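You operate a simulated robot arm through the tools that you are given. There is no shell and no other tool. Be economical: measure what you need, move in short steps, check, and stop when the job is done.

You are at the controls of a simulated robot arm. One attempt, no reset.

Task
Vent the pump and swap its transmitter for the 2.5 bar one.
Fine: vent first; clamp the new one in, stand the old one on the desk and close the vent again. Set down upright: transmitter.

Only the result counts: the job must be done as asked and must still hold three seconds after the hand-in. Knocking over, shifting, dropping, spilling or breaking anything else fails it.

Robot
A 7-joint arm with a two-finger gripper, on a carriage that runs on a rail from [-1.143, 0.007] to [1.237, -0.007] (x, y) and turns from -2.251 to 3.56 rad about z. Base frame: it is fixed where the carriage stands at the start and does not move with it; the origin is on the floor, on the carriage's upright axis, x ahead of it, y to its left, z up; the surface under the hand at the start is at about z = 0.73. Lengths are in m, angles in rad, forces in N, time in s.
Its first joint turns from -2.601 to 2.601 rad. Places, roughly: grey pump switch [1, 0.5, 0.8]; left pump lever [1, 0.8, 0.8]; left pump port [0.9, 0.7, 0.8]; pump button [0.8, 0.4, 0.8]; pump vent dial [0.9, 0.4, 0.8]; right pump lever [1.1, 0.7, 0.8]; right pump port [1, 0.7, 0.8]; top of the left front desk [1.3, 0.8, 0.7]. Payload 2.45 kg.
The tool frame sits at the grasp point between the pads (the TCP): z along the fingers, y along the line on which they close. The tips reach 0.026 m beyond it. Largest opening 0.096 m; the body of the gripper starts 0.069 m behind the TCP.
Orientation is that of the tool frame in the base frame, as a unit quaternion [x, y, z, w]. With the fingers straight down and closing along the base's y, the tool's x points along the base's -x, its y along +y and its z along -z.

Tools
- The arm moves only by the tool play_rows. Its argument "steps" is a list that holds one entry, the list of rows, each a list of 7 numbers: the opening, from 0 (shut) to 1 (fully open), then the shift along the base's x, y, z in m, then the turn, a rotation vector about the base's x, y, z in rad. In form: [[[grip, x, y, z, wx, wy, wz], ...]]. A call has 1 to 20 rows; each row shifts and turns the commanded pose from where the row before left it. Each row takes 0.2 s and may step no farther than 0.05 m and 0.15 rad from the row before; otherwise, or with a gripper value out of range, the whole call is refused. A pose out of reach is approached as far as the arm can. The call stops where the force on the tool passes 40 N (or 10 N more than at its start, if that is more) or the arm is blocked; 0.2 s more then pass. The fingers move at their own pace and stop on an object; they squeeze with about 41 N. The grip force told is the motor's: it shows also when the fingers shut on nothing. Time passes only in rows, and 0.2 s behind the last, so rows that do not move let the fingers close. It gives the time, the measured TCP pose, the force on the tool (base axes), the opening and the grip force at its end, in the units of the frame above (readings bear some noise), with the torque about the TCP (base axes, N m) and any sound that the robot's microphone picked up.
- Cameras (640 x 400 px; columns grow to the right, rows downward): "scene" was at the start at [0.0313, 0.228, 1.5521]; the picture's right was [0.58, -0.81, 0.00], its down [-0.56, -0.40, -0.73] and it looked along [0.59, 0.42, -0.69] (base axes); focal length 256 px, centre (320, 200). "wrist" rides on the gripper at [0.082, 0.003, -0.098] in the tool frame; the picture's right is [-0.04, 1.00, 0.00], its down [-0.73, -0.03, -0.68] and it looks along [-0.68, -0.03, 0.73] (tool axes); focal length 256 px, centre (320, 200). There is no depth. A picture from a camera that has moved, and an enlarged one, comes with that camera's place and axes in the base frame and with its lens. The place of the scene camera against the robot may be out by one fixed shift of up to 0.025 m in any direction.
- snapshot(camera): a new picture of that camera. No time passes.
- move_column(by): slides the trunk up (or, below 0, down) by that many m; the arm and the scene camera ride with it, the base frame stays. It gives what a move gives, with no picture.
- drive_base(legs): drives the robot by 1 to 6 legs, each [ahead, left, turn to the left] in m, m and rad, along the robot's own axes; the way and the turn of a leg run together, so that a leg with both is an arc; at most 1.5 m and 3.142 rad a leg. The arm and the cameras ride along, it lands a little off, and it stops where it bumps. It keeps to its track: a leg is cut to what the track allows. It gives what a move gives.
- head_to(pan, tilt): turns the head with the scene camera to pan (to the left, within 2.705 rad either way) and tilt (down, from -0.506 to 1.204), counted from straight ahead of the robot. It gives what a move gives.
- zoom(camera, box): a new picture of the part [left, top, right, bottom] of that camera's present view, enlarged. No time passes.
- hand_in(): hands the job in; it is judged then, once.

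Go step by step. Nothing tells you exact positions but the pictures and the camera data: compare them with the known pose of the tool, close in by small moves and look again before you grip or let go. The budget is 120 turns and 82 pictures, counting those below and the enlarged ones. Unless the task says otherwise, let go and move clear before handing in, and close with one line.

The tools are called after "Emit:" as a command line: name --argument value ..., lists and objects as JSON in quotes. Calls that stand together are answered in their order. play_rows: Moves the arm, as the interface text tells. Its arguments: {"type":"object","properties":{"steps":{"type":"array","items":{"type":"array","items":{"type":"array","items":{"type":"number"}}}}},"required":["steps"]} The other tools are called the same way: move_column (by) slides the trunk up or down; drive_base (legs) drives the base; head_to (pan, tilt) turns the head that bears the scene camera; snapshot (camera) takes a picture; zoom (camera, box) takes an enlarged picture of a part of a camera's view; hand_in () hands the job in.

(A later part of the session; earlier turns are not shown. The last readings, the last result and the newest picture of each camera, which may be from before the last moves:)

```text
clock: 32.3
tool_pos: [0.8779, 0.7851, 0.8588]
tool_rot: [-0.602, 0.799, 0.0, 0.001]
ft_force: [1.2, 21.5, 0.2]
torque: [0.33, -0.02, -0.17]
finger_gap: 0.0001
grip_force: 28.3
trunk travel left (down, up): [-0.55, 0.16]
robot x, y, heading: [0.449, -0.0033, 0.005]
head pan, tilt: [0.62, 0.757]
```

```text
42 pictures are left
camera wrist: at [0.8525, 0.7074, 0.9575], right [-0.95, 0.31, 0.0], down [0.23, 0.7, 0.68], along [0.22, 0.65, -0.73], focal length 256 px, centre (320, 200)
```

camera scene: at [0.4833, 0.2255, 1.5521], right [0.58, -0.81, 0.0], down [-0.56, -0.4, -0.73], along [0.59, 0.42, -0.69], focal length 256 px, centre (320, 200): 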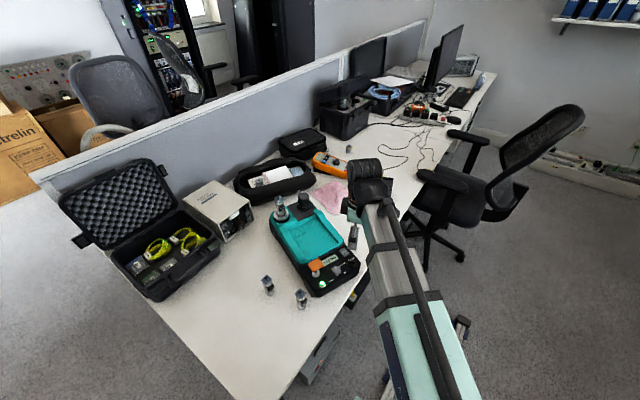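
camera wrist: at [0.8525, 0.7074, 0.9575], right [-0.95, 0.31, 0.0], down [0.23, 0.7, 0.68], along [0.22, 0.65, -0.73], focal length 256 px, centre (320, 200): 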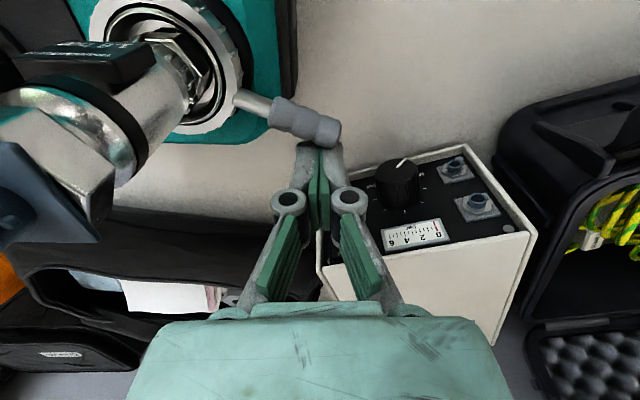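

The lever reached its stop (about 90° swing) — unclamped. I back off, rise, and look at the transmitter before gripping.

Emit:
play_rows --steps '[[[0, 0.006, 0.005, 0, 0, 0, 0], [0, 0.006, 0.006, 0, 0, 0, 0], [0, 0, 0, 0.04, 0, 0, 0], [0, 0, 0, 0.05, 0, 0, 0], [0.5, 0, 0, 0.05, 0, 0, 0], [0.7, 0.015, -0.02, 0.03, 0, 0, 0], [0.7, 0.015, -0.02, 0, 0, 0, 0.09], [0.7, 0.013, -0.02, 0, 0, 0, 0.09], [0.7, 0, -0.007, 0, 0, 0, 0.09], [0.7, 0, 0, 0, 0, 0, 0]]]'

Emit:
snapshot --camera "wrist"

Emit:
zoom --camera "scene" --box '[265, 185, 325, 225]'

```text
clock: 34.5
tool_pos: [0.9361, 0.725, 1.0308]
tool_rot: [-0.703, 0.711, -0.001, 0.001]
ft_force: [-0.2, -0.8, -0.2]
torque: [0.02, -0.01, -0.04]
finger_gap: 0.0672
grip_force: 0.1
trunk travel left (down, up): [-0.55, 0.16]
robot x, y, heading: [0.4512, -0.0014, 0.007]
head pan, tilt: [0.62, 0.757]
```

```text
41 pictures are left
camera wrist: at [0.9313, 0.6444, 1.1298], right [-1.0, 0.05, 0.0], down [0.04, 0.73, 0.68], along [0.04, 0.68, -0.73], focal length 256 px, centre (320, 200)
```

wrist: 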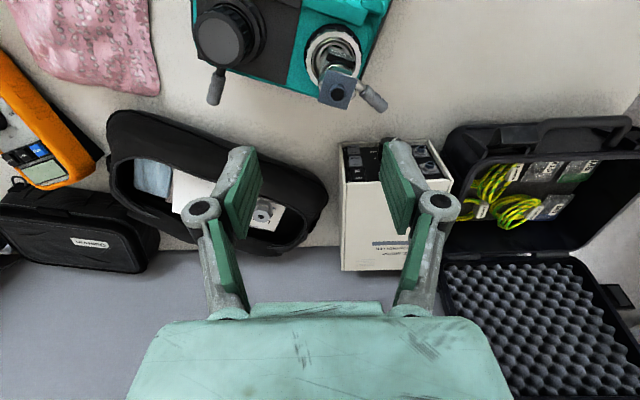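

```text
10.00 times, centred on (295, 205) of scene
camera zoom: at [0.4833, 0.2254, 1.5521], right [0.58, -0.81, 0.0], down [-0.56, -0.4, -0.73], along [0.59, 0.42, -0.69], focal length 2557 px, centre (570, 150)
```

zoom: 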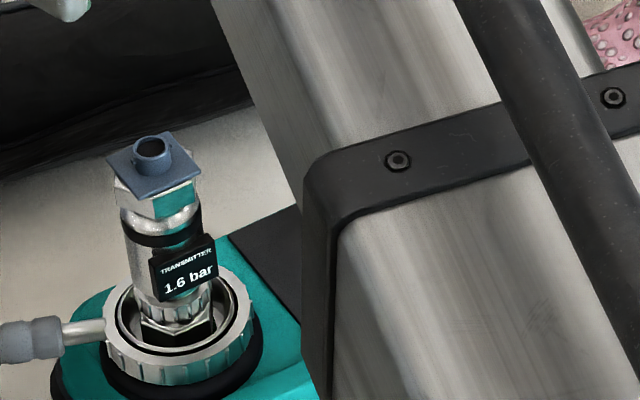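

Emit:
zoom --camera "wrist" --box '[290, 10, 410, 120]'

```text
3.64 times, centred on (350, 65) of wrist
camera zoom: at [0.9313, 0.6444, 1.1298], right [-1.0, 0.05, 0.0], down [0.04, 0.73, 0.68], along [0.04, 0.68, -0.73], focal length 931 px, centre (211, 691)
```

zoom: 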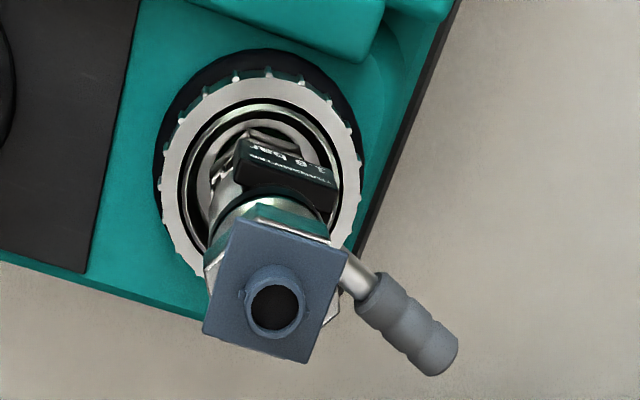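

My estimates disagree by ~1 cm in x, so I'll close in visually: shift slightly and lower a bit, then look again.

Emit:
play_rows --steps '[[[0.9, -0.01, 0, -0.02, 0, 0, 0], [0.9, 0, 0, -0.02, 0, 0, 0], [0.9, 0, 0, -0.005, 0, 0, 0], [0.9, 0, 0, 0, 0, 0, 0]]]'

Emit:
zoom --camera "wrist" --box '[200, 0, 440, 200]'

```text
clock: 35.5
tool_pos: [0.9253, 0.7265, 0.9846]
tool_rot: [-0.702, 0.712, -0.001, 0.001]
ft_force: [0.4, -0.8, 0.1]
torque: [-0.01, 0.02, -0.04]
finger_gap: 0.0863
grip_force: 0.1
trunk travel left (down, up): [-0.55, 0.16]
robot x, y, heading: [0.4547, -0.0042, 0.007]
head pan, tilt: [0.62, 0.757]
```

```text
2.00 times, centred on (320, 100) of wrist
camera zoom: at [0.9204, 0.6455, 1.0832], right [-1.0, 0.05, 0.0], down [0.04, 0.73, 0.68], along [0.04, 0.68, -0.73], focal length 512 px, centre (320, 400)
```

zoom: 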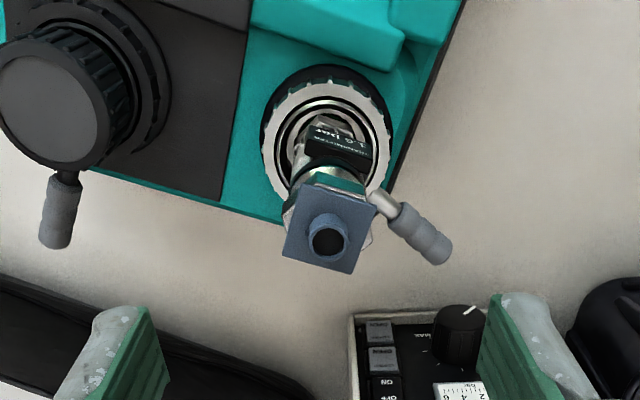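

The hand is now centred laterally. I align with the label/hex orientation (~-17°), narrow the fingers and lower to just above.

Emit:
play_rows --steps '[[[0.55, -0.0025, -0.003, 0, 0, 0, -0.15], [0.5, 0, -0.003, 0, 0, 0, -0.14], [0.5, 0, 0, -0.015, 0, 0, 0], [0.5, 0, 0, 0, 0, 0, 0]]]'

Emit:
snapshot --camera "wrist"

```text
clock: 36.5
tool_pos: [0.9232, 0.7199, 0.9695]
tool_rot: [-0.592, 0.806, -0.002, 0.001]
ft_force: [-0.1, -0.6, -0.2]
torque: [0.03, 0.03, 0.0]
finger_gap: 0.0483
grip_force: 0.0
trunk travel left (down, up): [-0.55, 0.16]
robot x, y, heading: [0.4547, -0.0013, 0.004]
head pan, tilt: [0.62, 0.757]
```

```text
37 pictures are left
camera wrist: at [0.8947, 0.6436, 1.0678], right [-0.94, 0.34, 0.0], down [0.25, 0.69, 0.68], along [0.23, 0.64, -0.73], focal length 256 px, centre (320, 200)
```

wrist: 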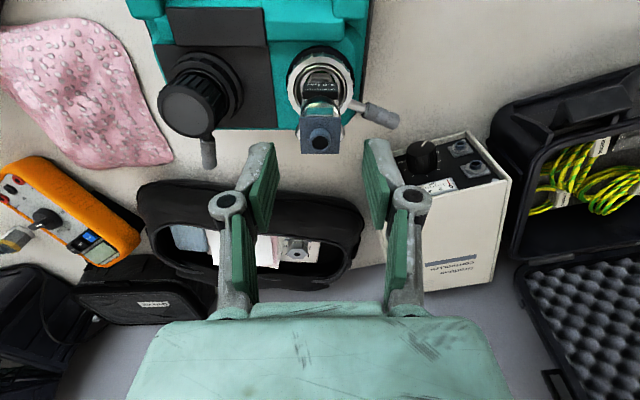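

Emit:
play_rows --steps '[[[0.5, -0.001, -0.002, -0.03, 0, 0, 0], [0.5, 0, 0, -0.02, 0, 0, 0], [0.5, 0, 0, 0, 0, 0, 0]]]'

Emit:
zoom --camera "wrist" --box '[220, 60, 420, 220]'

```text
clock: 37.3
tool_pos: [0.923, 0.7168, 0.9195]
tool_rot: [-0.591, 0.806, -0.001, 0.001]
ft_force: [0.1, 0.6, -0.1]
torque: [-0.02, 0.01, 0.01]
finger_gap: 0.0481
grip_force: 0.0
trunk travel left (down, up): [-0.55, 0.16]
robot x, y, heading: [0.4535, -0.0024, 0.003]
head pan, tilt: [0.62, 0.757]
```

```text
2.50 times, centred on (320, 140) of wrist
camera zoom: at [0.8948, 0.6414, 1.0184], right [-0.94, 0.34, 0.0], down [0.24, 0.69, 0.68], along [0.23, 0.64, -0.73], focal length 640 px, centre (320, 350)
```

zoom: 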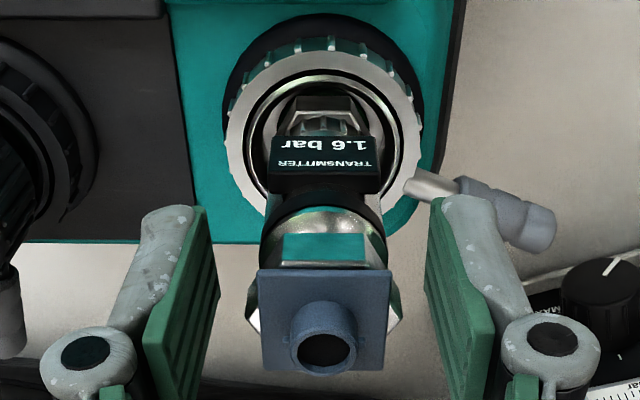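

Well centred. Lower to z≈0.888 and close.

Emit:
play_rows --steps '[[[0.45, 0, 0, -0.018, 0, 0, 0], [0.45, 0, 0, -0.013, 0, 0, 0], [0.3, 0, 0, 0, 0, 0, 0], [0, 0, 0, 0, 0, 0, 0], [0, 0, 0, 0, 0, 0, 0]]]'

Emit:
zoom --camera "wrist" --box '[220, 60, 420, 220]'

```text
clock: 38.5
tool_pos: [0.9223, 0.7177, 0.8894]
tool_rot: [-0.592, 0.806, -0.002, 0.002]
ft_force: [-0.2, -0.7, -0.2]
torque: [-0.03, 0.04, -0.03]
finger_gap: 0.0275
grip_force: 41.2
trunk travel left (down, up): [-0.55, 0.16]
robot x, y, heading: [0.4556, 0.0005, -0.001]
head pan, tilt: [0.62, 0.757]
```

```text
2.50 times, centred on (320, 140) of wrist
camera zoom: at [0.8944, 0.6412, 0.9877], right [-0.94, 0.34, 0.0], down [0.24, 0.69, 0.68], along [0.23, 0.64, -0.73], focal length 640 px, centre (320, 350)
```

zoom: 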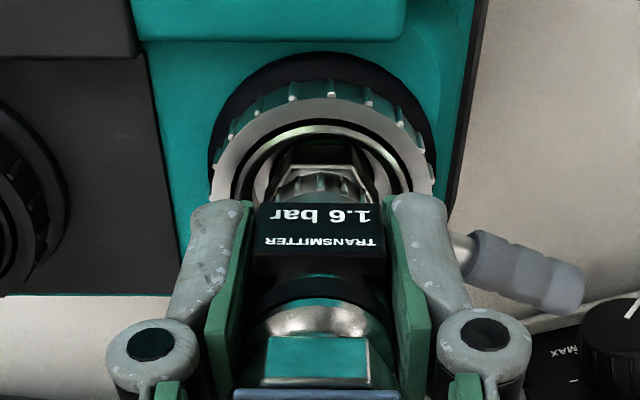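

Firm grip at 27.5 mm. Lift straight up.

Emit:
play_rows --steps '[[[0, 0, 0, 0.01, 0, 0, 0], [0, 0, 0, 0.015, 0, 0, 0], [0, 0, 0, 0.03, 0, 0, 0], [0, 0, 0, 0.04, 0, 0, 0], [0, 0, 0, 0.04, 0, 0, 0], [0, 0, 0, 0.04, 0, 0, 0]]]'

Emit:
snapshot --camera "wrist"

Emit:
snapshot --camera "scene"

```text
clock: 39.9
tool_pos: [0.9212, 0.7182, 1.0654]
tool_rot: [-0.592, 0.806, -0.002, 0.001]
ft_force: [-0.3, 0.7, -2.4]
torque: [0.01, -0.07, 0.02]
finger_gap: 0.0276
grip_force: 40.8
trunk travel left (down, up): [-0.55, 0.16]
robot x, y, heading: [0.4518, -0.001, 0.0]
head pan, tilt: [0.62, 0.757]
```

```text
34 pictures are left
camera wrist: at [0.894, 0.6427, 1.1638], right [-0.94, 0.34, 0.0], down [0.24, 0.69, 0.68], along [0.23, 0.64, -0.73], focal length 256 px, centre (320, 200)
```

wrist: 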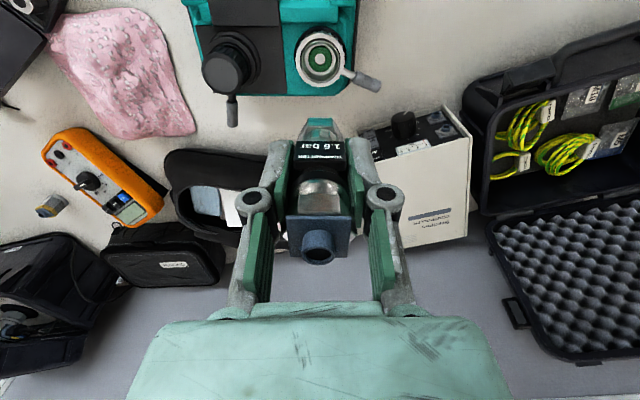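

```text
33 pictures are left
camera scene: at [0.4835, 0.2256, 1.552], right [0.58, -0.81, 0.0], down [-0.56, -0.4, -0.73], along [0.59, 0.42, -0.69], focal length 256 px, centre (320, 200)
```

scene: 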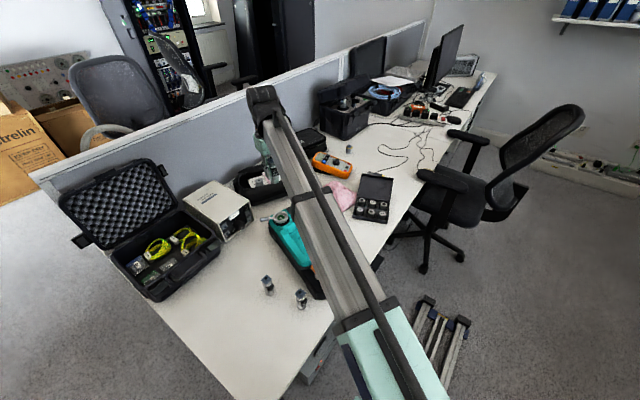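

The old transmitter is out (≈0.25 kg). I carry it to a free spot on the desk near (0.67, 0.71).

Emit:
play_rows --steps '[[[0, -0.042, -0.001, 0, 0, 0, 0], [0, -0.042, -0.001, 0, 0, 0, 0], [0, -0.042, -0.001, -0.02, 0, 0, 0], [0, -0.042, -0.001, -0.03, 0, 0, 0], [0, -0.042, -0.002, -0.03, 0, 0, 0], [0, -0.041, -0.002, -0.03, 0, 0, 0], [0, 0, 0, -0.04, 0, 0, 0], [0, 0, 0, -0.03, 0, 0, 0], [0, 0, 0, 0, 0, 0, 0]]]'

Emit:
snapshot --camera "wrist"

Emit:
zoom --camera "scene" --box '[180, 180, 340, 340]'

```text
refused: row 4 steps farther than a row can; nothing moved
```

```text
32 pictures are left
camera wrist: at [0.894, 0.6427, 1.1638], right [-0.94, 0.34, 0.0], down [0.24, 0.69, 0.68], along [0.23, 0.64, -0.73], focal length 256 px, centre (320, 200)
```

wrist: 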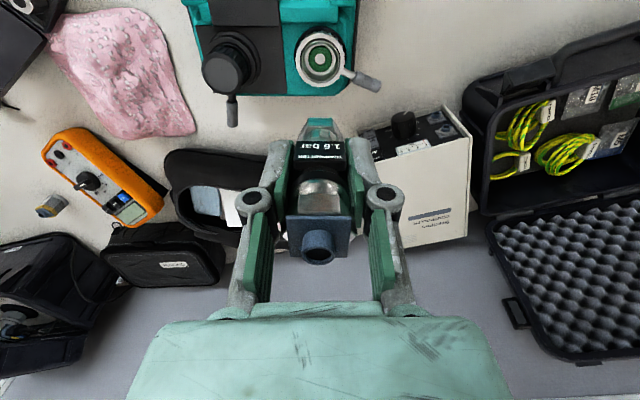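

```text
2.50 times, centred on (260, 260) of scene
camera zoom: at [0.4835, 0.2256, 1.552], right [0.58, -0.81, 0.0], down [-0.56, -0.4, -0.73], along [0.59, 0.42, -0.69], focal length 639 px, centre (470, 50)
```

zoom: 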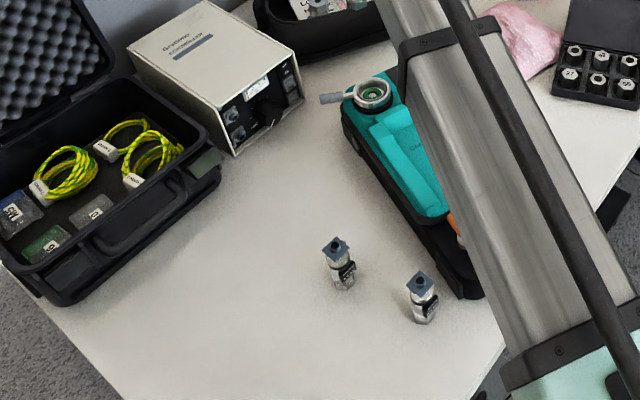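

Emit:
play_rows --steps '[[[0, -0.042, -0.001, 0, 0, 0, 0], [0, -0.042, -0.001, 0, 0, 0, 0], [0, -0.042, -0.001, -0.02, 0, 0, 0], [0, -0.042, -0.001, -0.02, 0, 0, 0], [0, -0.042, -0.002, -0.02, 0, 0, 0], [0, -0.041, -0.002, -0.02, 0, 0, 0], [0, 0, 0, -0.04, 0, 0, 0], [0, 0, 0, -0.04, 0, 0, 0], [0, 0, 0, -0.04, 0, 0, 0], [0, 0, 0, 0, 0, 0, 0]]]'

Emit:
zoom --camera "scene" --box '[180, 180, 340, 340]'

```text
clock: 42.1
tool_pos: [0.6712, 0.7115, 0.8622]
tool_rot: [-0.592, 0.806, -0.002, 0.001]
ft_force: [0.7, 0.1, -1.8]
torque: [-0.01, 0.03, -0.01]
finger_gap: 0.0277
grip_force: 40.5
trunk travel left (down, up): [-0.55, 0.16]
robot x, y, heading: [0.452, -0.0013, 0.002]
head pan, tilt: [0.62, 0.757]
```

```text
2.50 times, centred on (260, 260) of scene
camera zoom: at [0.4835, 0.2258, 1.552], right [0.58, -0.81, 0.0], down [-0.56, -0.4, -0.73], along [0.59, 0.42, -0.69], focal length 639 px, centre (470, 50)
```

zoom: 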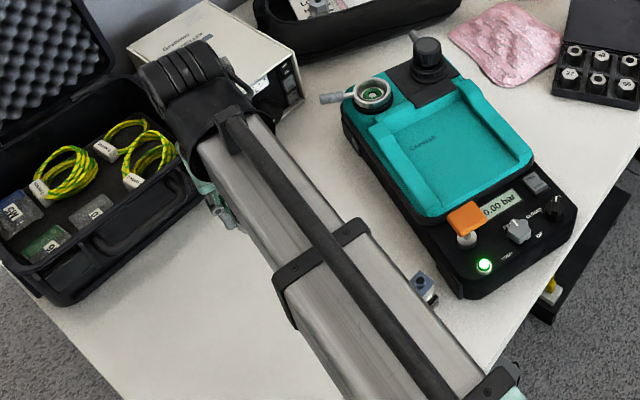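

Emit:
snapshot --camera "wrist"

```text
29 pictures are left
camera wrist: at [0.6444, 0.6347, 0.9609], right [-0.94, 0.34, 0.0], down [0.24, 0.69, 0.68], along [0.23, 0.64, -0.73], focal length 256 px, centre (320, 200)
```

wrist: 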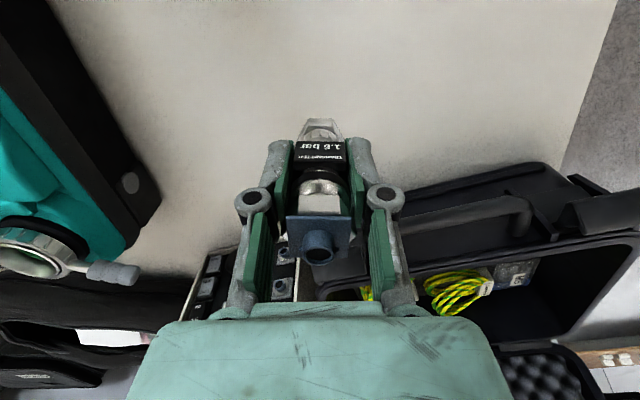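

Emit:
play_rows --steps '[[[0, 0, 0, -0.015, 0, 0, 0], [0, 0, 0, -0.015, 0, 0, 0], [0, 0, 0, -0.015, 0, 0, 0], [0, 0, 0, -0.01, 0, 0, 0], [0, 0, 0, 0, 0, 0, 0]]]'

Emit:
snapshot --camera "wrist"

```text
clock: 43.3
tool_pos: [0.671, 0.7113, 0.8091]
tool_rot: [-0.592, 0.806, -0.001, 0.001]
ft_force: [0.2, 0.9, -1.9]
torque: [-0.02, 0.02, -0.02]
finger_gap: 0.0275
grip_force: 41.3
trunk travel left (down, up): [-0.55, 0.16]
robot x, y, heading: [0.4533, -0.0014, 0.006]
head pan, tilt: [0.62, 0.757]
```

```text
28 pictures are left
camera wrist: at [0.6433, 0.6338, 0.9083], right [-0.94, 0.34, 0.0], down [0.24, 0.69, 0.68], along [0.23, 0.64, -0.73], focal length 256 px, centre (320, 200)
```

wrist: 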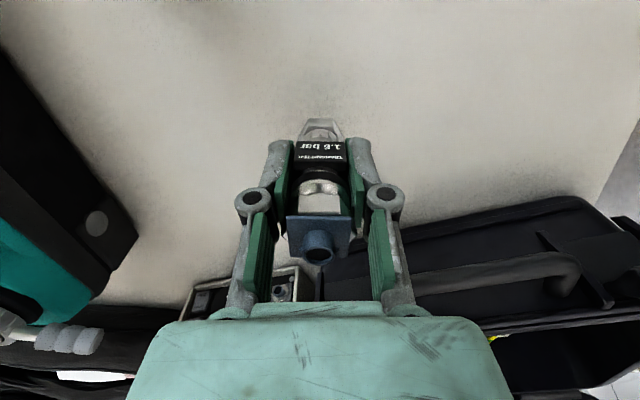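

Small steps down until the base touches the desk.

Emit:
play_rows --steps '[[[0, 0, 0, -0.006, 0, 0, 0], [0, 0, 0, -0.006, 0, 0, 0], [0, 0, 0, -0.005, 0, 0, 0], [0, 0, 0, 0, 0, 0, 0]]]'

```text
clock: 44.3
tool_pos: [0.6714, 0.7096, 0.7924]
tool_rot: [-0.592, 0.806, -0.001, 0.001]
ft_force: [0.9, 0.2, -1.8]
torque: [0.0, 0.02, 0.02]
finger_gap: 0.0275
grip_force: 40.9
trunk travel left (down, up): [-0.55, 0.16]
robot x, y, heading: [0.4536, -0.0051, 0.006]
head pan, tilt: [0.62, 0.757]
```

Emit:
play_rows --steps '[[[0, 0, 0, -0.004, 0, 0, 0], [0, 0, 0, -0.003, 0, 0, 0], [0, 0, 0, -0.003, 0, 0, 0], [0, 0, 0, 0, 0, 0, 0]]]'

```text
clock: 45.3
tool_pos: [0.6713, 0.7088, 0.7844]
tool_rot: [-0.592, 0.806, -0.001, 0.003]
ft_force: [-1.7, 0.7, 15.9]
torque: [-0.09, -0.09, 0.03]
finger_gap: 0.0278
grip_force: 41.2
trunk travel left (down, up): [-0.55, 0.16]
robot x, y, heading: [0.4519, -0.005, 0.007]
head pan, tilt: [0.62, 0.757]
```

Contact at z≈0.785. Ease off, release, and lift straight up.

Emit:
play_rows --steps '[[[0, 0, 0, 0.0015, 0, 0, 0], [0.3, 0, 0, 0, 0, 0, 0], [0.5, 0, 0, 0, 0, 0, 0], [0.5, 0, 0, 0.03, 0, 0, 0], [0.5, 0, 0, 0.04, 0, 0, 0], [0.5, 0, 0, 0.04, 0, 0, 0], [0.5, 0, 0, 0.04, 0, 0, 0]]]'

Emit:
snapshot --camera "wrist"

```text
clock: 46.9
tool_pos: [0.6713, 0.7096, 0.9348]
tool_rot: [-0.592, 0.806, -0.002, 0.001]
ft_force: [-0.1, 0.2, -0.6]
torque: [-0.05, -0.02, -0.03]
finger_gap: 0.0478
grip_force: 0.0
trunk travel left (down, up): [-0.55, 0.16]
robot x, y, heading: [0.4504, -0.0023, 0.006]
head pan, tilt: [0.62, 0.757]
```

```text
27 pictures are left
camera wrist: at [0.6443, 0.6335, 1.0329], right [-0.94, 0.34, 0.0], down [0.24, 0.69, 0.68], along [0.23, 0.64, -0.73], focal length 256 px, centre (320, 200)
```

wrist: 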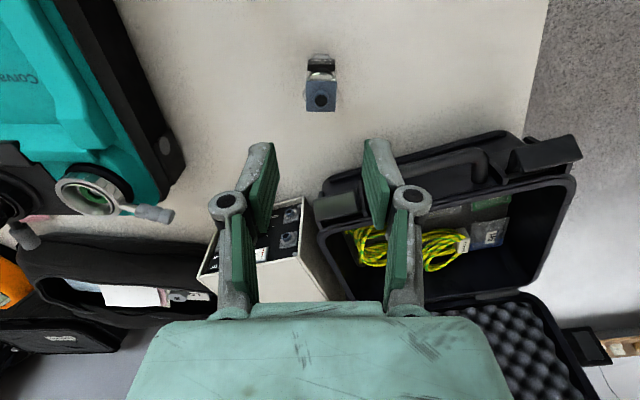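

The old one stands upright. Now over to the 2.5 bar candidate near (0.73, 0.48).

Emit:
play_rows --steps '[[[0.6, 0.012, -0.04, 0.02, 0, 0, 0.03], [0.6, 0.012, -0.04, 0.01, 0, 0, 0.03], [0.6, 0.012, -0.04, 0, 0, 0, 0.03], [0.6, 0.012, -0.04, 0, 0, 0, 0.03], [0.6, 0.012, -0.04, 0, 0, 0, 0.03], [0.6, 0.003, -0.03, 0, 0, 0, 0], [0.6, 0, 0, 0, 0, 0, 0]]]'

Emit:
snapshot --camera "wrist"

```text
clock: 48.5
tool_pos: [0.7335, 0.4812, 0.9649]
tool_rot: [-0.651, 0.759, -0.002, 0.001]
ft_force: [-0.2, 0.1, 0.1]
torque: [0.01, 0.02, -0.01]
finger_gap: 0.0575
grip_force: 0.0
trunk travel left (down, up): [-0.55, 0.16]
robot x, y, heading: [0.4539, -0.004, 0.004]
head pan, tilt: [0.62, 0.757]
```

```text
26 pictures are left
camera wrist: at [0.7183, 0.4009, 1.0634], right [-0.98, 0.19, 0.0], down [0.14, 0.72, 0.68], along [0.13, 0.67, -0.73], focal length 256 px, centre (320, 200)
```

wrist: 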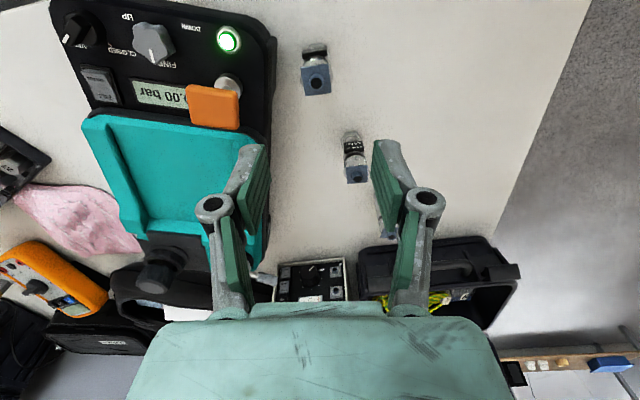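

Emit:
zoom --camera "wrist" --box '[280, 30, 400, 190]'

Emit:
zoom --camera "scene" --box '[280, 280, 320, 312]'

```text
2.50 times, centred on (340, 110) of wrist
camera zoom: at [0.7183, 0.4009, 1.0634], right [-0.98, 0.19, 0.0], down [0.14, 0.72, 0.68], along [0.13, 0.67, -0.73], focal length 640 px, centre (270, 425)
```

zoom: 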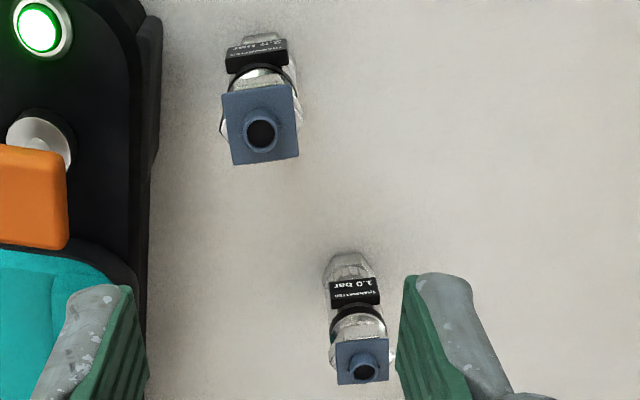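

```text
12.50 times, centred on (300, 296) of scene
camera zoom: at [0.4834, 0.2251, 1.5521], right [0.58, -0.81, 0.0], down [-0.56, -0.4, -0.73], along [0.59, 0.42, -0.69], focal length 3196 px, centre (570, -1000)
```

zoom: 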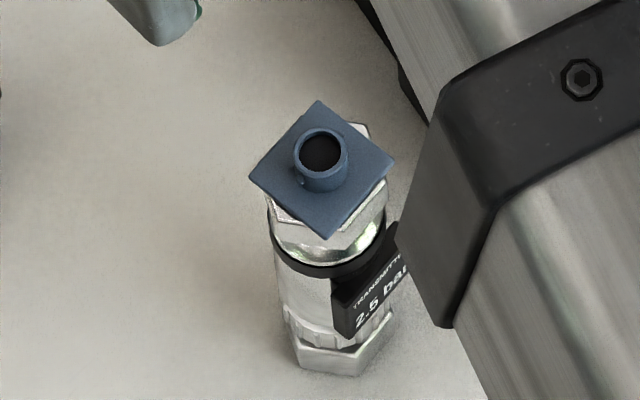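

Confirmed: it is 2.5 bar. Align and lower over it.

Emit:
play_rows --steps '[[[0.5, 0.004, -0.003, 0, 0, 0, 0.1], [0.48, 0, 0, -0.04, 0, 0, 0], [0.48, 0, 0, -0.04, 0, 0, 0], [0.48, 0, 0, -0.03, 0, 0, 0], [0.48, 0, 0, 0, 0, 0, 0]]]'

Emit:
zoom --camera "wrist" --box '[220, 60, 420, 220]'

```text
clock: 49.7
tool_pos: [0.7395, 0.4774, 0.8538]
tool_rot: [-0.688, 0.726, -0.002, 0.001]
ft_force: [0.5, -0.5, 0.1]
torque: [0.03, 0.01, 0.02]
finger_gap: 0.0461
grip_force: 0.0
trunk travel left (down, up): [-0.55, 0.16]
robot x, y, heading: [0.4533, -0.0038, 0.005]
head pan, tilt: [0.62, 0.757]
```

```text
2.50 times, centred on (320, 140) of wrist
camera zoom: at [0.7305, 0.3968, 0.9513], right [-1.0, 0.09, 0.0], down [0.07, 0.73, 0.68], along [0.07, 0.68, -0.73], focal length 640 px, centre (320, 350)
```

zoom: 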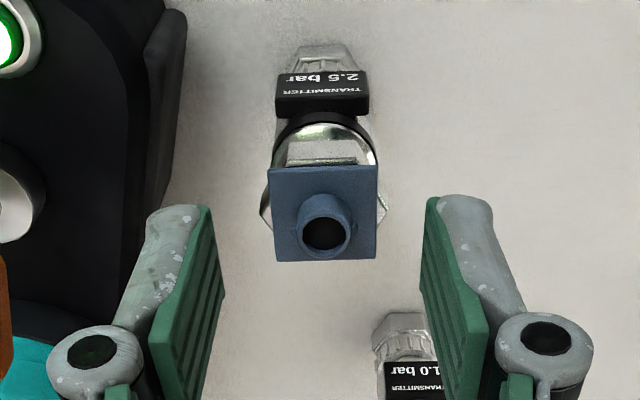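

Emit:
play_rows --steps '[[[0.48, 0, 0, -0.025, 0, 0, 0], [0.48, 0, 0, -0.025, 0, 0, 0], [0.48, 0, 0, -0.0175, 0, 0, 0], [0.3, 0, 0, 0, 0, 0, 0], [0, 0, 0, 0, 0, 0, 0], [0, 0, 0, 0, 0, 0, 0]]]'

Emit:
zoom --camera "wrist" --box '[220, 60, 420, 220]'

```text
clock: 51.1
tool_pos: [0.737, 0.4772, 0.786]
tool_rot: [-0.689, 0.725, -0.001, 0.001]
ft_force: [0.0, 0.8, -0.4]
torque: [0.0, -0.03, 0.01]
finger_gap: 0.0276
grip_force: 40.7
trunk travel left (down, up): [-0.55, 0.16]
robot x, y, heading: [0.4527, -0.0008, 0.003]
head pan, tilt: [0.62, 0.757]
```

```text
2.50 times, centred on (320, 140) of wrist
camera zoom: at [0.7288, 0.3965, 0.8843], right [-1.0, 0.09, 0.0], down [0.07, 0.73, 0.68], along [0.07, 0.68, -0.73], focal length 640 px, centre (320, 350)
```

zoom: 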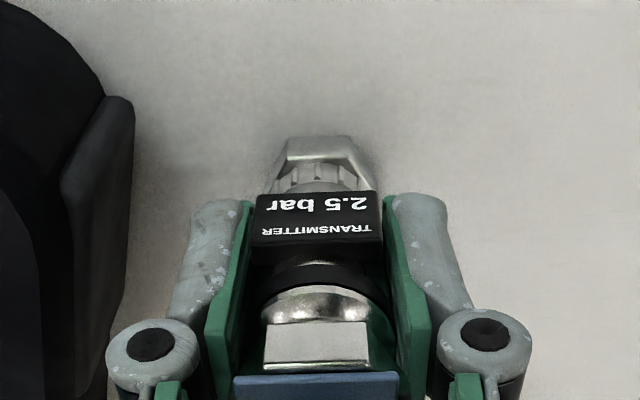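

Same grip as before. Lift and carry to the port, turning to the same orientation the old one had.

Emit:
play_rows --steps '[[[0, 0, 0, 0.02, 0, 0, 0], [0, 0, 0, 0.04, 0, 0, 0], [0, 0, 0, 0.04, 0, 0, 0], [0, 0, 0, 0.04, 0, 0, 0], [0, 0, 0, 0.04, 0, 0, 0], [0, 0.03, 0.03, 0.02, 0, 0, -0.06], [0, 0.03, 0.035, 0, 0, 0, -0.06], [0, 0.03, 0.035, 0, 0, 0, -0.06], [0, 0.03, 0.035, 0, 0, 0, -0.073], [0, 0.03, 0.035, 0, 0, 0, 0], [0, 0.025, 0.035, 0, 0, 0, 0], [0, 0.01, 0.035, 0, 0, 0, 0], [0, 0, 0, 0, 0, 0, 0]]]'

Emit:
snapshot --camera "wrist"

```text
clock: 53.9
tool_pos: [0.9241, 0.7183, 0.9857]
tool_rot: [-0.59, 0.807, -0.002, 0.001]
ft_force: [0.3, 0.7, -2.0]
torque: [-0.02, 0.01, 0.0]
finger_gap: 0.0275
grip_force: 41.3
trunk travel left (down, up): [-0.55, 0.16]
robot x, y, heading: [0.4519, -0.0029, 0.007]
head pan, tilt: [0.62, 0.757]
```

```text
21 pictures are left
camera wrist: at [0.8962, 0.6409, 1.0846], right [-0.94, 0.34, 0.0], down [0.25, 0.69, 0.68], along [0.23, 0.64, -0.73], focal length 256 px, centre (320, 200)
```

wrist: 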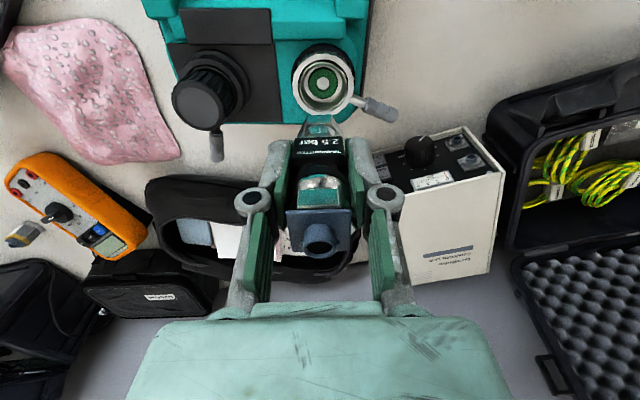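

Emit:
play_rows --steps '[[[0, -0.0022, 0.0, -0.02, 0, 0, 0], [0, 0, 0, -0.02, 0, 0, 0], [0, 0, 0, 0, 0, 0, 0]]]'

Emit:
zoom --camera "wrist" --box '[240, 50, 400, 180]'

```text
clock: 54.7
tool_pos: [0.9213, 0.7177, 0.9445]
tool_rot: [-0.591, 0.807, -0.002, 0.001]
ft_force: [0.0, -0.3, -2.0]
torque: [0.0, -0.01, 0.02]
finger_gap: 0.0278
grip_force: 40.4
trunk travel left (down, up): [-0.55, 0.16]
robot x, y, heading: [0.4513, -0.0026, -0.004]
head pan, tilt: [0.62, 0.757]
```

```text
3.08 times, centred on (320, 115) of wrist
camera zoom: at [0.8938, 0.6407, 1.0439], right [-0.94, 0.34, 0.0], down [0.25, 0.69, 0.68], along [0.23, 0.64, -0.73], focal length 788 px, centre (320, 462)
```

zoom: 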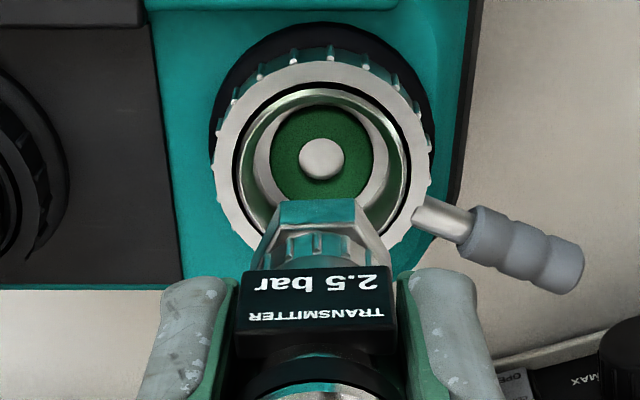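

Well aligned over the port. Lower towards the seat.

Emit:
play_rows --steps '[[[0, 0, 0, -0.02, 0, 0, 0], [0, 0, 0, -0.015, 0, 0, 0], [0, 0, 0, -0.008, 0, 0, 0], [0, 0, 0, -0.006, 0, 0, 0], [0, 0, 0, -0.004, 0, 0, 0], [0, 0, 0, 0, 0, 0, 0]]]'

Emit:
zoom --camera "wrist" --box '[220, 60, 420, 220]'

```text
clock: 56.1
tool_pos: [0.9212, 0.7169, 0.8921]
tool_rot: [-0.591, 0.807, -0.002, 0.001]
ft_force: [-0.1, 0.0, -2.4]
torque: [-0.02, 0.0, -0.01]
finger_gap: 0.0276
grip_force: 40.7
trunk travel left (down, up): [-0.55, 0.16]
robot x, y, heading: [0.4524, -0.0045, 0.006]
head pan, tilt: [0.62, 0.757]
```

```text
2.50 times, centred on (320, 140) of wrist
camera zoom: at [0.8935, 0.6404, 0.9915], right [-0.94, 0.34, 0.0], down [0.25, 0.69, 0.68], along [0.23, 0.64, -0.73], focal length 640 px, centre (320, 350)
```

zoom: 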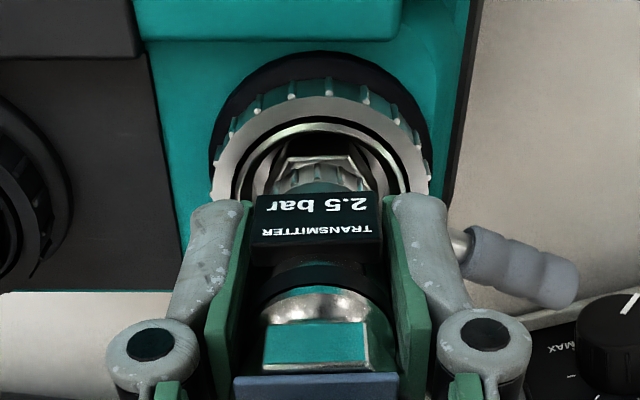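

Emit:
play_rows --steps '[[[0, 0, 0, -0.002, 0, 0, 0], [0, 0, 0, -0.002, 0, 0, 0], [0, 0, 0, -0.002, 0, 0, 0], [0, 0, 0, 0, 0, 0, 0]]]'

```text
clock: 57.1
tool_pos: [0.9211, 0.7164, 0.8908]
tool_rot: [-0.59, 0.807, -0.001, 0.003]
ft_force: [2.4, 2.1, 30.7]
torque: [0.17, -0.16, 0.0]
finger_gap: 0.0273
grip_force: 40.6
trunk travel left (down, up): [-0.55, 0.16]
robot x, y, heading: [0.4542, 0.0001, 0.005]
head pan, tilt: [0.62, 0.757]
```

Seated at z≈0.890, as expected. Relax, release, rise and view.

Emit:
play_rows --steps '[[[0, 0, 0, 0.003, 0, 0, 0], [0.3, 0, 0, 0, 0, 0, 0], [0.48, 0, 0, 0, 0, 0, 0], [0.48, 0, 0, 0.03, 0, 0, 0], [0.48, 0, 0, 0.04, 0, 0, 0], [0.48, 0, 0, 0.04, 0, 0, 0], [0.48, 0, 0, 0, 0, 0, 0]]]'

Emit:
zoom --camera "wrist" --box '[240, 30, 420, 170]'

```text
clock: 58.7
tool_pos: [0.92, 0.7177, 1.0002]
tool_rot: [-0.59, 0.807, -0.001, 0.0]
ft_force: [-0.3, 0.0, -0.3]
torque: [0.02, -0.05, -0.01]
finger_gap: 0.0464
grip_force: 0.1
trunk travel left (down, up): [-0.55, 0.16]
robot x, y, heading: [0.4506, -0.0023, 0.003]
head pan, tilt: [0.62, 0.757]
```

```text
2.86 times, centred on (330, 100) of wrist
camera zoom: at [0.8918, 0.6413, 1.0982], right [-0.94, 0.34, 0.0], down [0.25, 0.69, 0.68], along [0.23, 0.64, -0.73], focal length 731 px, centre (291, 486)
```

zoom: 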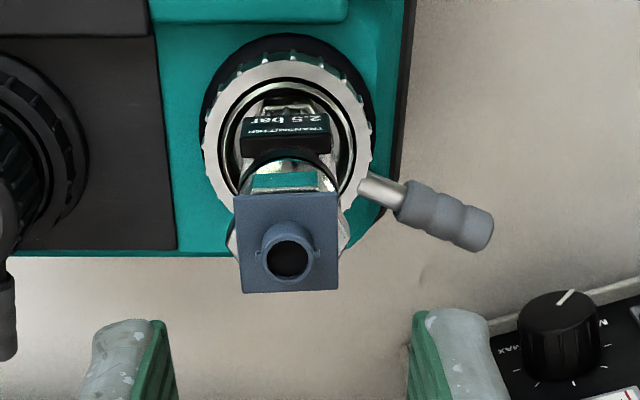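

The new one is seated. Now I position closed fingertips on the counter-clockwise side of the lever to swing it back.

Emit:
play_rows --steps '[[[0, -0.037, 0.012, 0, 0, 0, 0], [0, -0.036, 0.012, 0, 0, 0, 0], [0, 0, 0, -0.03, 0, 0, 0], [0, 0, 0, -0.03, 0, 0, 0], [0, 0, 0, 0, 0, 0, 0]]]'

Emit:
snapshot --camera "wrist"

```text
clock: 59.9
tool_pos: [0.848, 0.7426, 0.9379]
tool_rot: [-0.59, 0.807, -0.001, 0.001]
ft_force: [-1.0, 0.9, 0.1]
torque: [0.02, -0.01, 0.03]
finger_gap: 0.0
grip_force: 28.0
trunk travel left (down, up): [-0.55, 0.16]
robot x, y, heading: [0.4555, -0.0032, 0.004]
head pan, tilt: [0.62, 0.757]
```

```text
17 pictures are left
camera wrist: at [0.8196, 0.6655, 1.0366], right [-0.94, 0.34, 0.0], down [0.25, 0.69, 0.68], along [0.23, 0.64, -0.73], focal length 256 px, centre (320, 200)
```

wrist: 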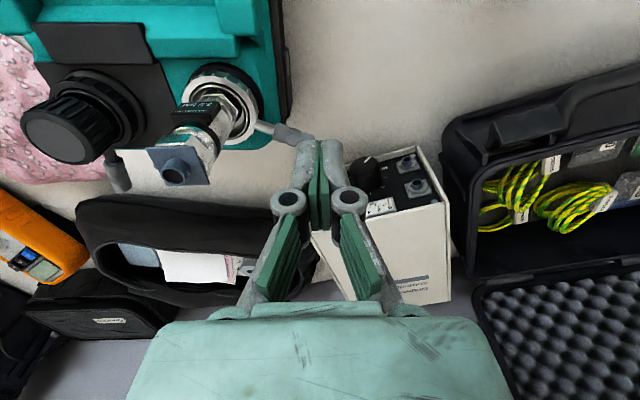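

Clearance to the lever is tight, so I step 12 mm further aside before descending.

Emit:
play_rows --steps '[[[0, -0.0036, -0.0114, 0, 0, 0, 0.08], [0, 0, 0, -0.03, 0, 0, 0.05], [0, 0, 0, -0.03, 0, 0, 0], [0, 0, 0, -0.016, 0, 0, 0], [0, 0, 0, 0, 0, 0, 0]]]'

Emit:
snapshot --camera "wrist"

```text
clock: 61.1
tool_pos: [0.8459, 0.7301, 0.8628]
tool_rot: [-0.642, 0.767, -0.002, 0.001]
ft_force: [-0.5, -0.4, -0.4]
torque: [-0.01, 0.01, 0.0]
finger_gap: 0.0
grip_force: 28.4
trunk travel left (down, up): [-0.55, 0.16]
robot x, y, heading: [0.4529, -0.0021, -0.0]
head pan, tilt: [0.62, 0.757]
```

```text
16 pictures are left
camera wrist: at [0.8279, 0.6507, 0.9613], right [-0.98, 0.21, 0.0], down [0.16, 0.72, 0.68], along [0.15, 0.66, -0.73], focal length 256 px, centre (320, 200)
```

wrist: 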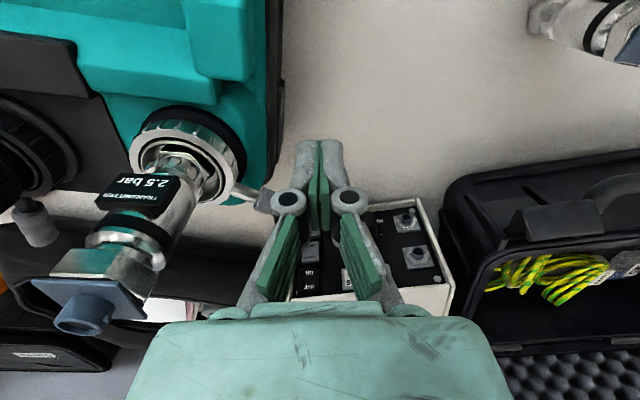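

Emit:
play_rows --steps '[[[0, 0.0017, 0.0065, 0, 0, 0, -0.087], [0, 0.0022, 0.0063, 0, 0, 0, -0.087], [0, 0.0028, 0.0061, 0, 0, 0, -0.087], [0, 0.0033, 0.0058, 0, 0, 0, -0.087], [0, 0.0038, 0.0055, 0, 0, 0, -0.087], [0, 0.0043, 0.0052, 0, 0, 0, -0.087], [0, 0.0047, 0.0048, 0, 0, 0, -0.087], [0, 0.0051, 0.0044, 0, 0, 0, -0.087]]]'

Emit:
snapshot --camera "wrist"

```text
clock: 62.9
tool_pos: [0.8723, 0.7734, 0.864]
tool_rot: [-0.342, 0.94, -0.001, 0.0]
ft_force: [-0.6, -0.5, 0.9]
torque: [0.0, 0.03, -0.03]
finger_gap: 0.0
grip_force: 28.2
trunk travel left (down, up): [-0.55, 0.16]
robot x, y, heading: [0.4534, -0.0052, 0.006]
head pan, tilt: [0.62, 0.757]
```

```text
15 pictures are left
camera wrist: at [0.8081, 0.7245, 0.9624], right [-0.61, 0.79, 0.0], down [0.58, 0.45, 0.68], along [0.54, 0.41, -0.73], focal length 256 px, centre (320, 200)
```

wrist: 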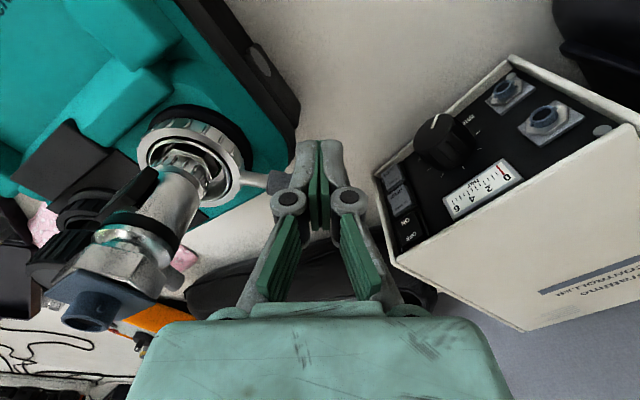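

Emit:
play_rows --steps '[[[0, 0.0055, 0.0039, 0, 0, 0, -0.087], [0, 0.0058, 0.0034, 0, 0, 0, -0.087], [0, 0.006, 0.0029, 0, 0, 0, -0.087], [0, 0.0063, 0.0023, 0, 0, 0, -0.087], [0, 0.0065, 0.0018, 0, 0, 0, -0.087], [0, 0.0066, 0.0012, 0, 0, 0, -0.087], [0, 0.0067, 0.0006, 0, 0, 0, -0.087], [0, 0.0067, 0.0001, 0, 0, 0, -0.087], [0, 0.0067, -0.0005, 0, 0, 0, -0.087]]]'

Emit:
snapshot --camera "wrist"

```text
clock: 64.9
tool_pos: [0.9291, 0.79, 0.8637]
tool_rot: [0.042, 0.999, -0.002, -0.001]
ft_force: [-0.3, -1.0, -0.1]
torque: [-0.05, -0.01, -0.03]
finger_gap: 0.0003
grip_force: 28.4
trunk travel left (down, up): [-0.55, 0.16]
robot x, y, heading: [0.4601, -0.0022, 0.001]
head pan, tilt: [0.62, 0.757]
```

```text
14 pictures are left
camera wrist: at [0.8484, 0.8012, 0.962], right [0.12, 0.99, 0.0], down [0.73, -0.09, 0.68], along [0.67, -0.09, -0.73], focal length 256 px, centre (320, 200)
```

wrist: 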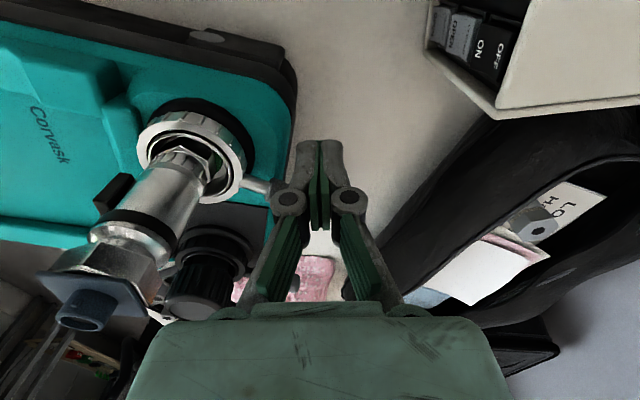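

Emit:
play_rows --steps '[[[0, 0.0066, -0.0011, 0, 0, 0, -0.087], [0, 0.0066, -0.0017, 0, 0, 0, -0.087], [0, 0.0064, -0.0023, 0, 0, 0, -0.087]]]'

```text
clock: 65.7
tool_pos: [0.9444, 0.7877, 0.8646]
tool_rot: [0.17, 0.985, 0.0, -0.002]
ft_force: [-14.0, 11.1, 2.1]
torque: [-0.03, 0.14, -0.15]
finger_gap: 0.0002
grip_force: 28.5
trunk travel left (down, up): [-0.55, 0.16]
robot x, y, heading: [0.4514, 0.0013, 0.005]
head pan, tilt: [0.62, 0.757]
```

Resistance of ~18 N near the original lever angle; a small further push to confirm it's the stop.

Emit:
play_rows --steps '[[[0, 0.003, -0.001, 0, 0, 0, -0.03], [0, 0.002, -0.001, 0, 0, 0, 0]]]'

Emit:
snapshot --camera "wrist"

```text
clock: 66.3
tool_pos: [0.952, 0.786, 0.8639]
tool_rot: [0.186, 0.983, -0.001, -0.001]
ft_force: [-13.2, 22.5, 1.2]
torque: [0.35, 0.22, -0.05]
finger_gap: 0.0
grip_force: 28.2
trunk travel left (down, up): [-0.55, 0.16]
robot x, y, heading: [0.4531, -0.0037, 0.005]
head pan, tilt: [0.62, 0.757]
```

```text
13 pictures are left
camera wrist: at [0.8776, 0.819, 0.9625], right [0.4, 0.92, 0.0], down [0.67, -0.29, 0.68], along [0.62, -0.27, -0.74], focal length 256 px, centre (320, 200)
```

wrist: 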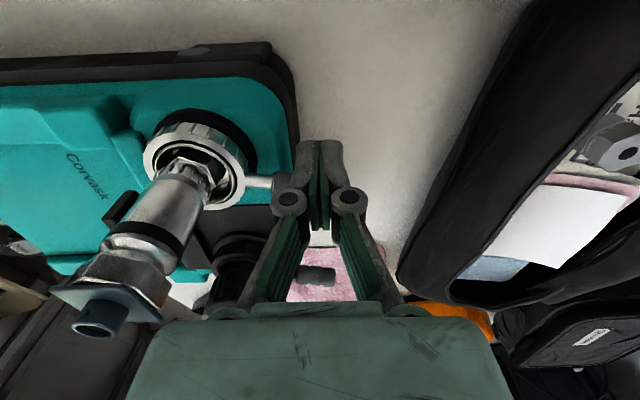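

Stop reached. Back off, rise, and check lever and transmitter.

Emit:
play_rows --steps '[[[0, -0.007, 0.003, 0, 0, 0, 0], [0, -0.008, 0.003, 0, 0, 0, 0], [0, 0, 0, 0.04, 0, 0, 0], [0, 0, 0, 0.05, 0, 0, 0], [0, 0, 0, 0.05, 0, 0, 0], [0.2, -0.04, -0.02, 0.02, 0, 0, 0], [0.2, -0.03, -0.03, 0, 0, 0, 0], [0.2, 0, 0, 0, 0, 0, 0]]]'

Emit:
snapshot --camera "wrist"

```text
clock: 68.1
tool_pos: [0.8689, 0.7384, 1.0244]
tool_rot: [0.186, 0.983, -0.002, 0.0]
ft_force: [-0.3, 0.0, -0.1]
torque: [0.03, -0.03, -0.01]
finger_gap: 0.019
grip_force: 0.0
trunk travel left (down, up): [-0.55, 0.16]
robot x, y, heading: [0.4531, -0.0043, 0.003]
head pan, tilt: [0.62, 0.757]
```

```text
12 pictures are left
camera wrist: at [0.7942, 0.7719, 1.1228], right [0.4, 0.92, 0.0], down [0.67, -0.29, 0.68], along [0.62, -0.28, -0.73], focal length 256 px, centre (320, 200)
```

wrist: 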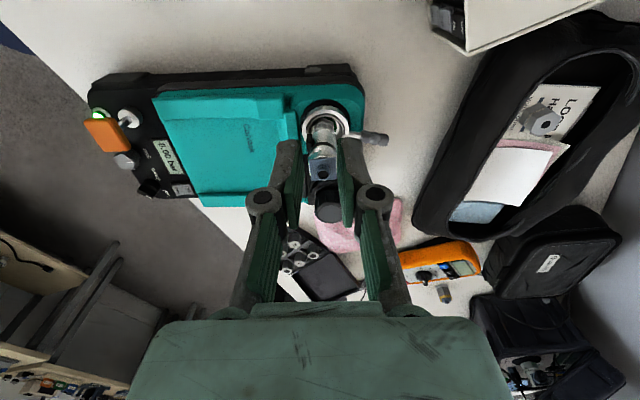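

Lever is back at its original angle (53°), and the transmitter is upright. Now back to the vent dial to close it.

Emit:
play_rows --steps '[[[0.35, 0, -0.041, 0, 0, 0, 0.142], [0.35, 0, -0.041, 0, 0, 0, 0.142], [0.35, 0, -0.041, 0, 0, 0, 0.142], [0.35, 0.01, -0.041, 0, 0, 0, 0.142], [0.35, 0.01, -0.041, 0, 0, 0, 0.142], [0.35, 0.015, -0.041, 0, 0, 0, 0.142], [0.35, 0.015, -0.041, 0, 0, 0, 0], [0.35, 0.011, -0.041, 0, 0, 0, 0], [0.35, 0, 0, -0.04, 0, 0, 0], [0.35, 0, 0, -0.04, 0, 0, 0], [0.35, 0, 0, -0.04, 0, 0, 0], [0.35, 0, 0, -0.04, 0, 0, 0], [0.35, 0, 0, 0, 0, 0, 0]]]'

Emit:
zoom --camera "wrist" --box '[220, 60, 420, 200]'

```text
clock: 70.9
tool_pos: [0.9298, 0.4115, 0.8631]
tool_rot: [-0.237, 0.972, -0.002, 0.001]
ft_force: [-0.2, -0.7, 0.2]
torque: [0.02, 0.03, 0.0]
finger_gap: 0.0337
grip_force: 0.0
trunk travel left (down, up): [-0.55, 0.16]
robot x, y, heading: [0.4504, 0.0025, 0.005]
head pan, tilt: [0.62, 0.757]
```

```text
2.86 times, centred on (320, 130) of wrist
camera zoom: at [0.8566, 0.3776, 0.9615], right [-0.42, 0.91, 0.0], down [0.66, 0.31, 0.68], along [0.62, 0.29, -0.73], focal length 731 px, centre (320, 400)
```

zoom: 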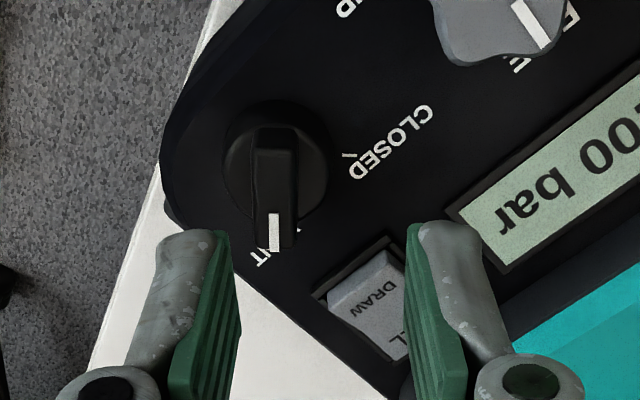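

The dial appears offset from where it was, so the pump may have been nudged when the lever hit its stop. I'll compare with the earlier scene view using the same zoom box.

Emit:
zoom --camera "scene" --box '[260, 180, 370, 315]'

```text
2.96 times, centred on (315, 248) of scene
camera zoom: at [0.4834, 0.2255, 1.5521], right [0.58, -0.81, 0.0], down [-0.56, -0.4, -0.73], along [0.59, 0.42, -0.69], focal length 758 px, centre (335, 59)
```

zoom: 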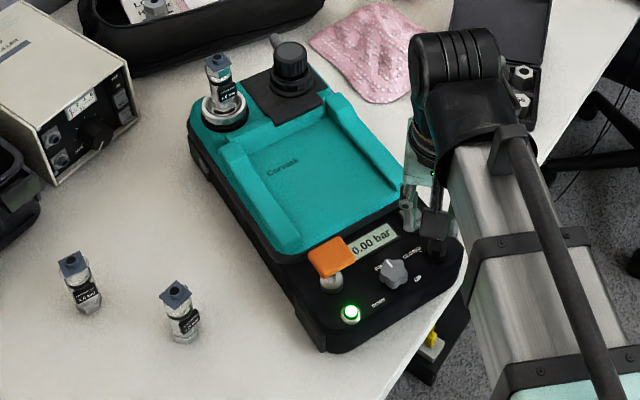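

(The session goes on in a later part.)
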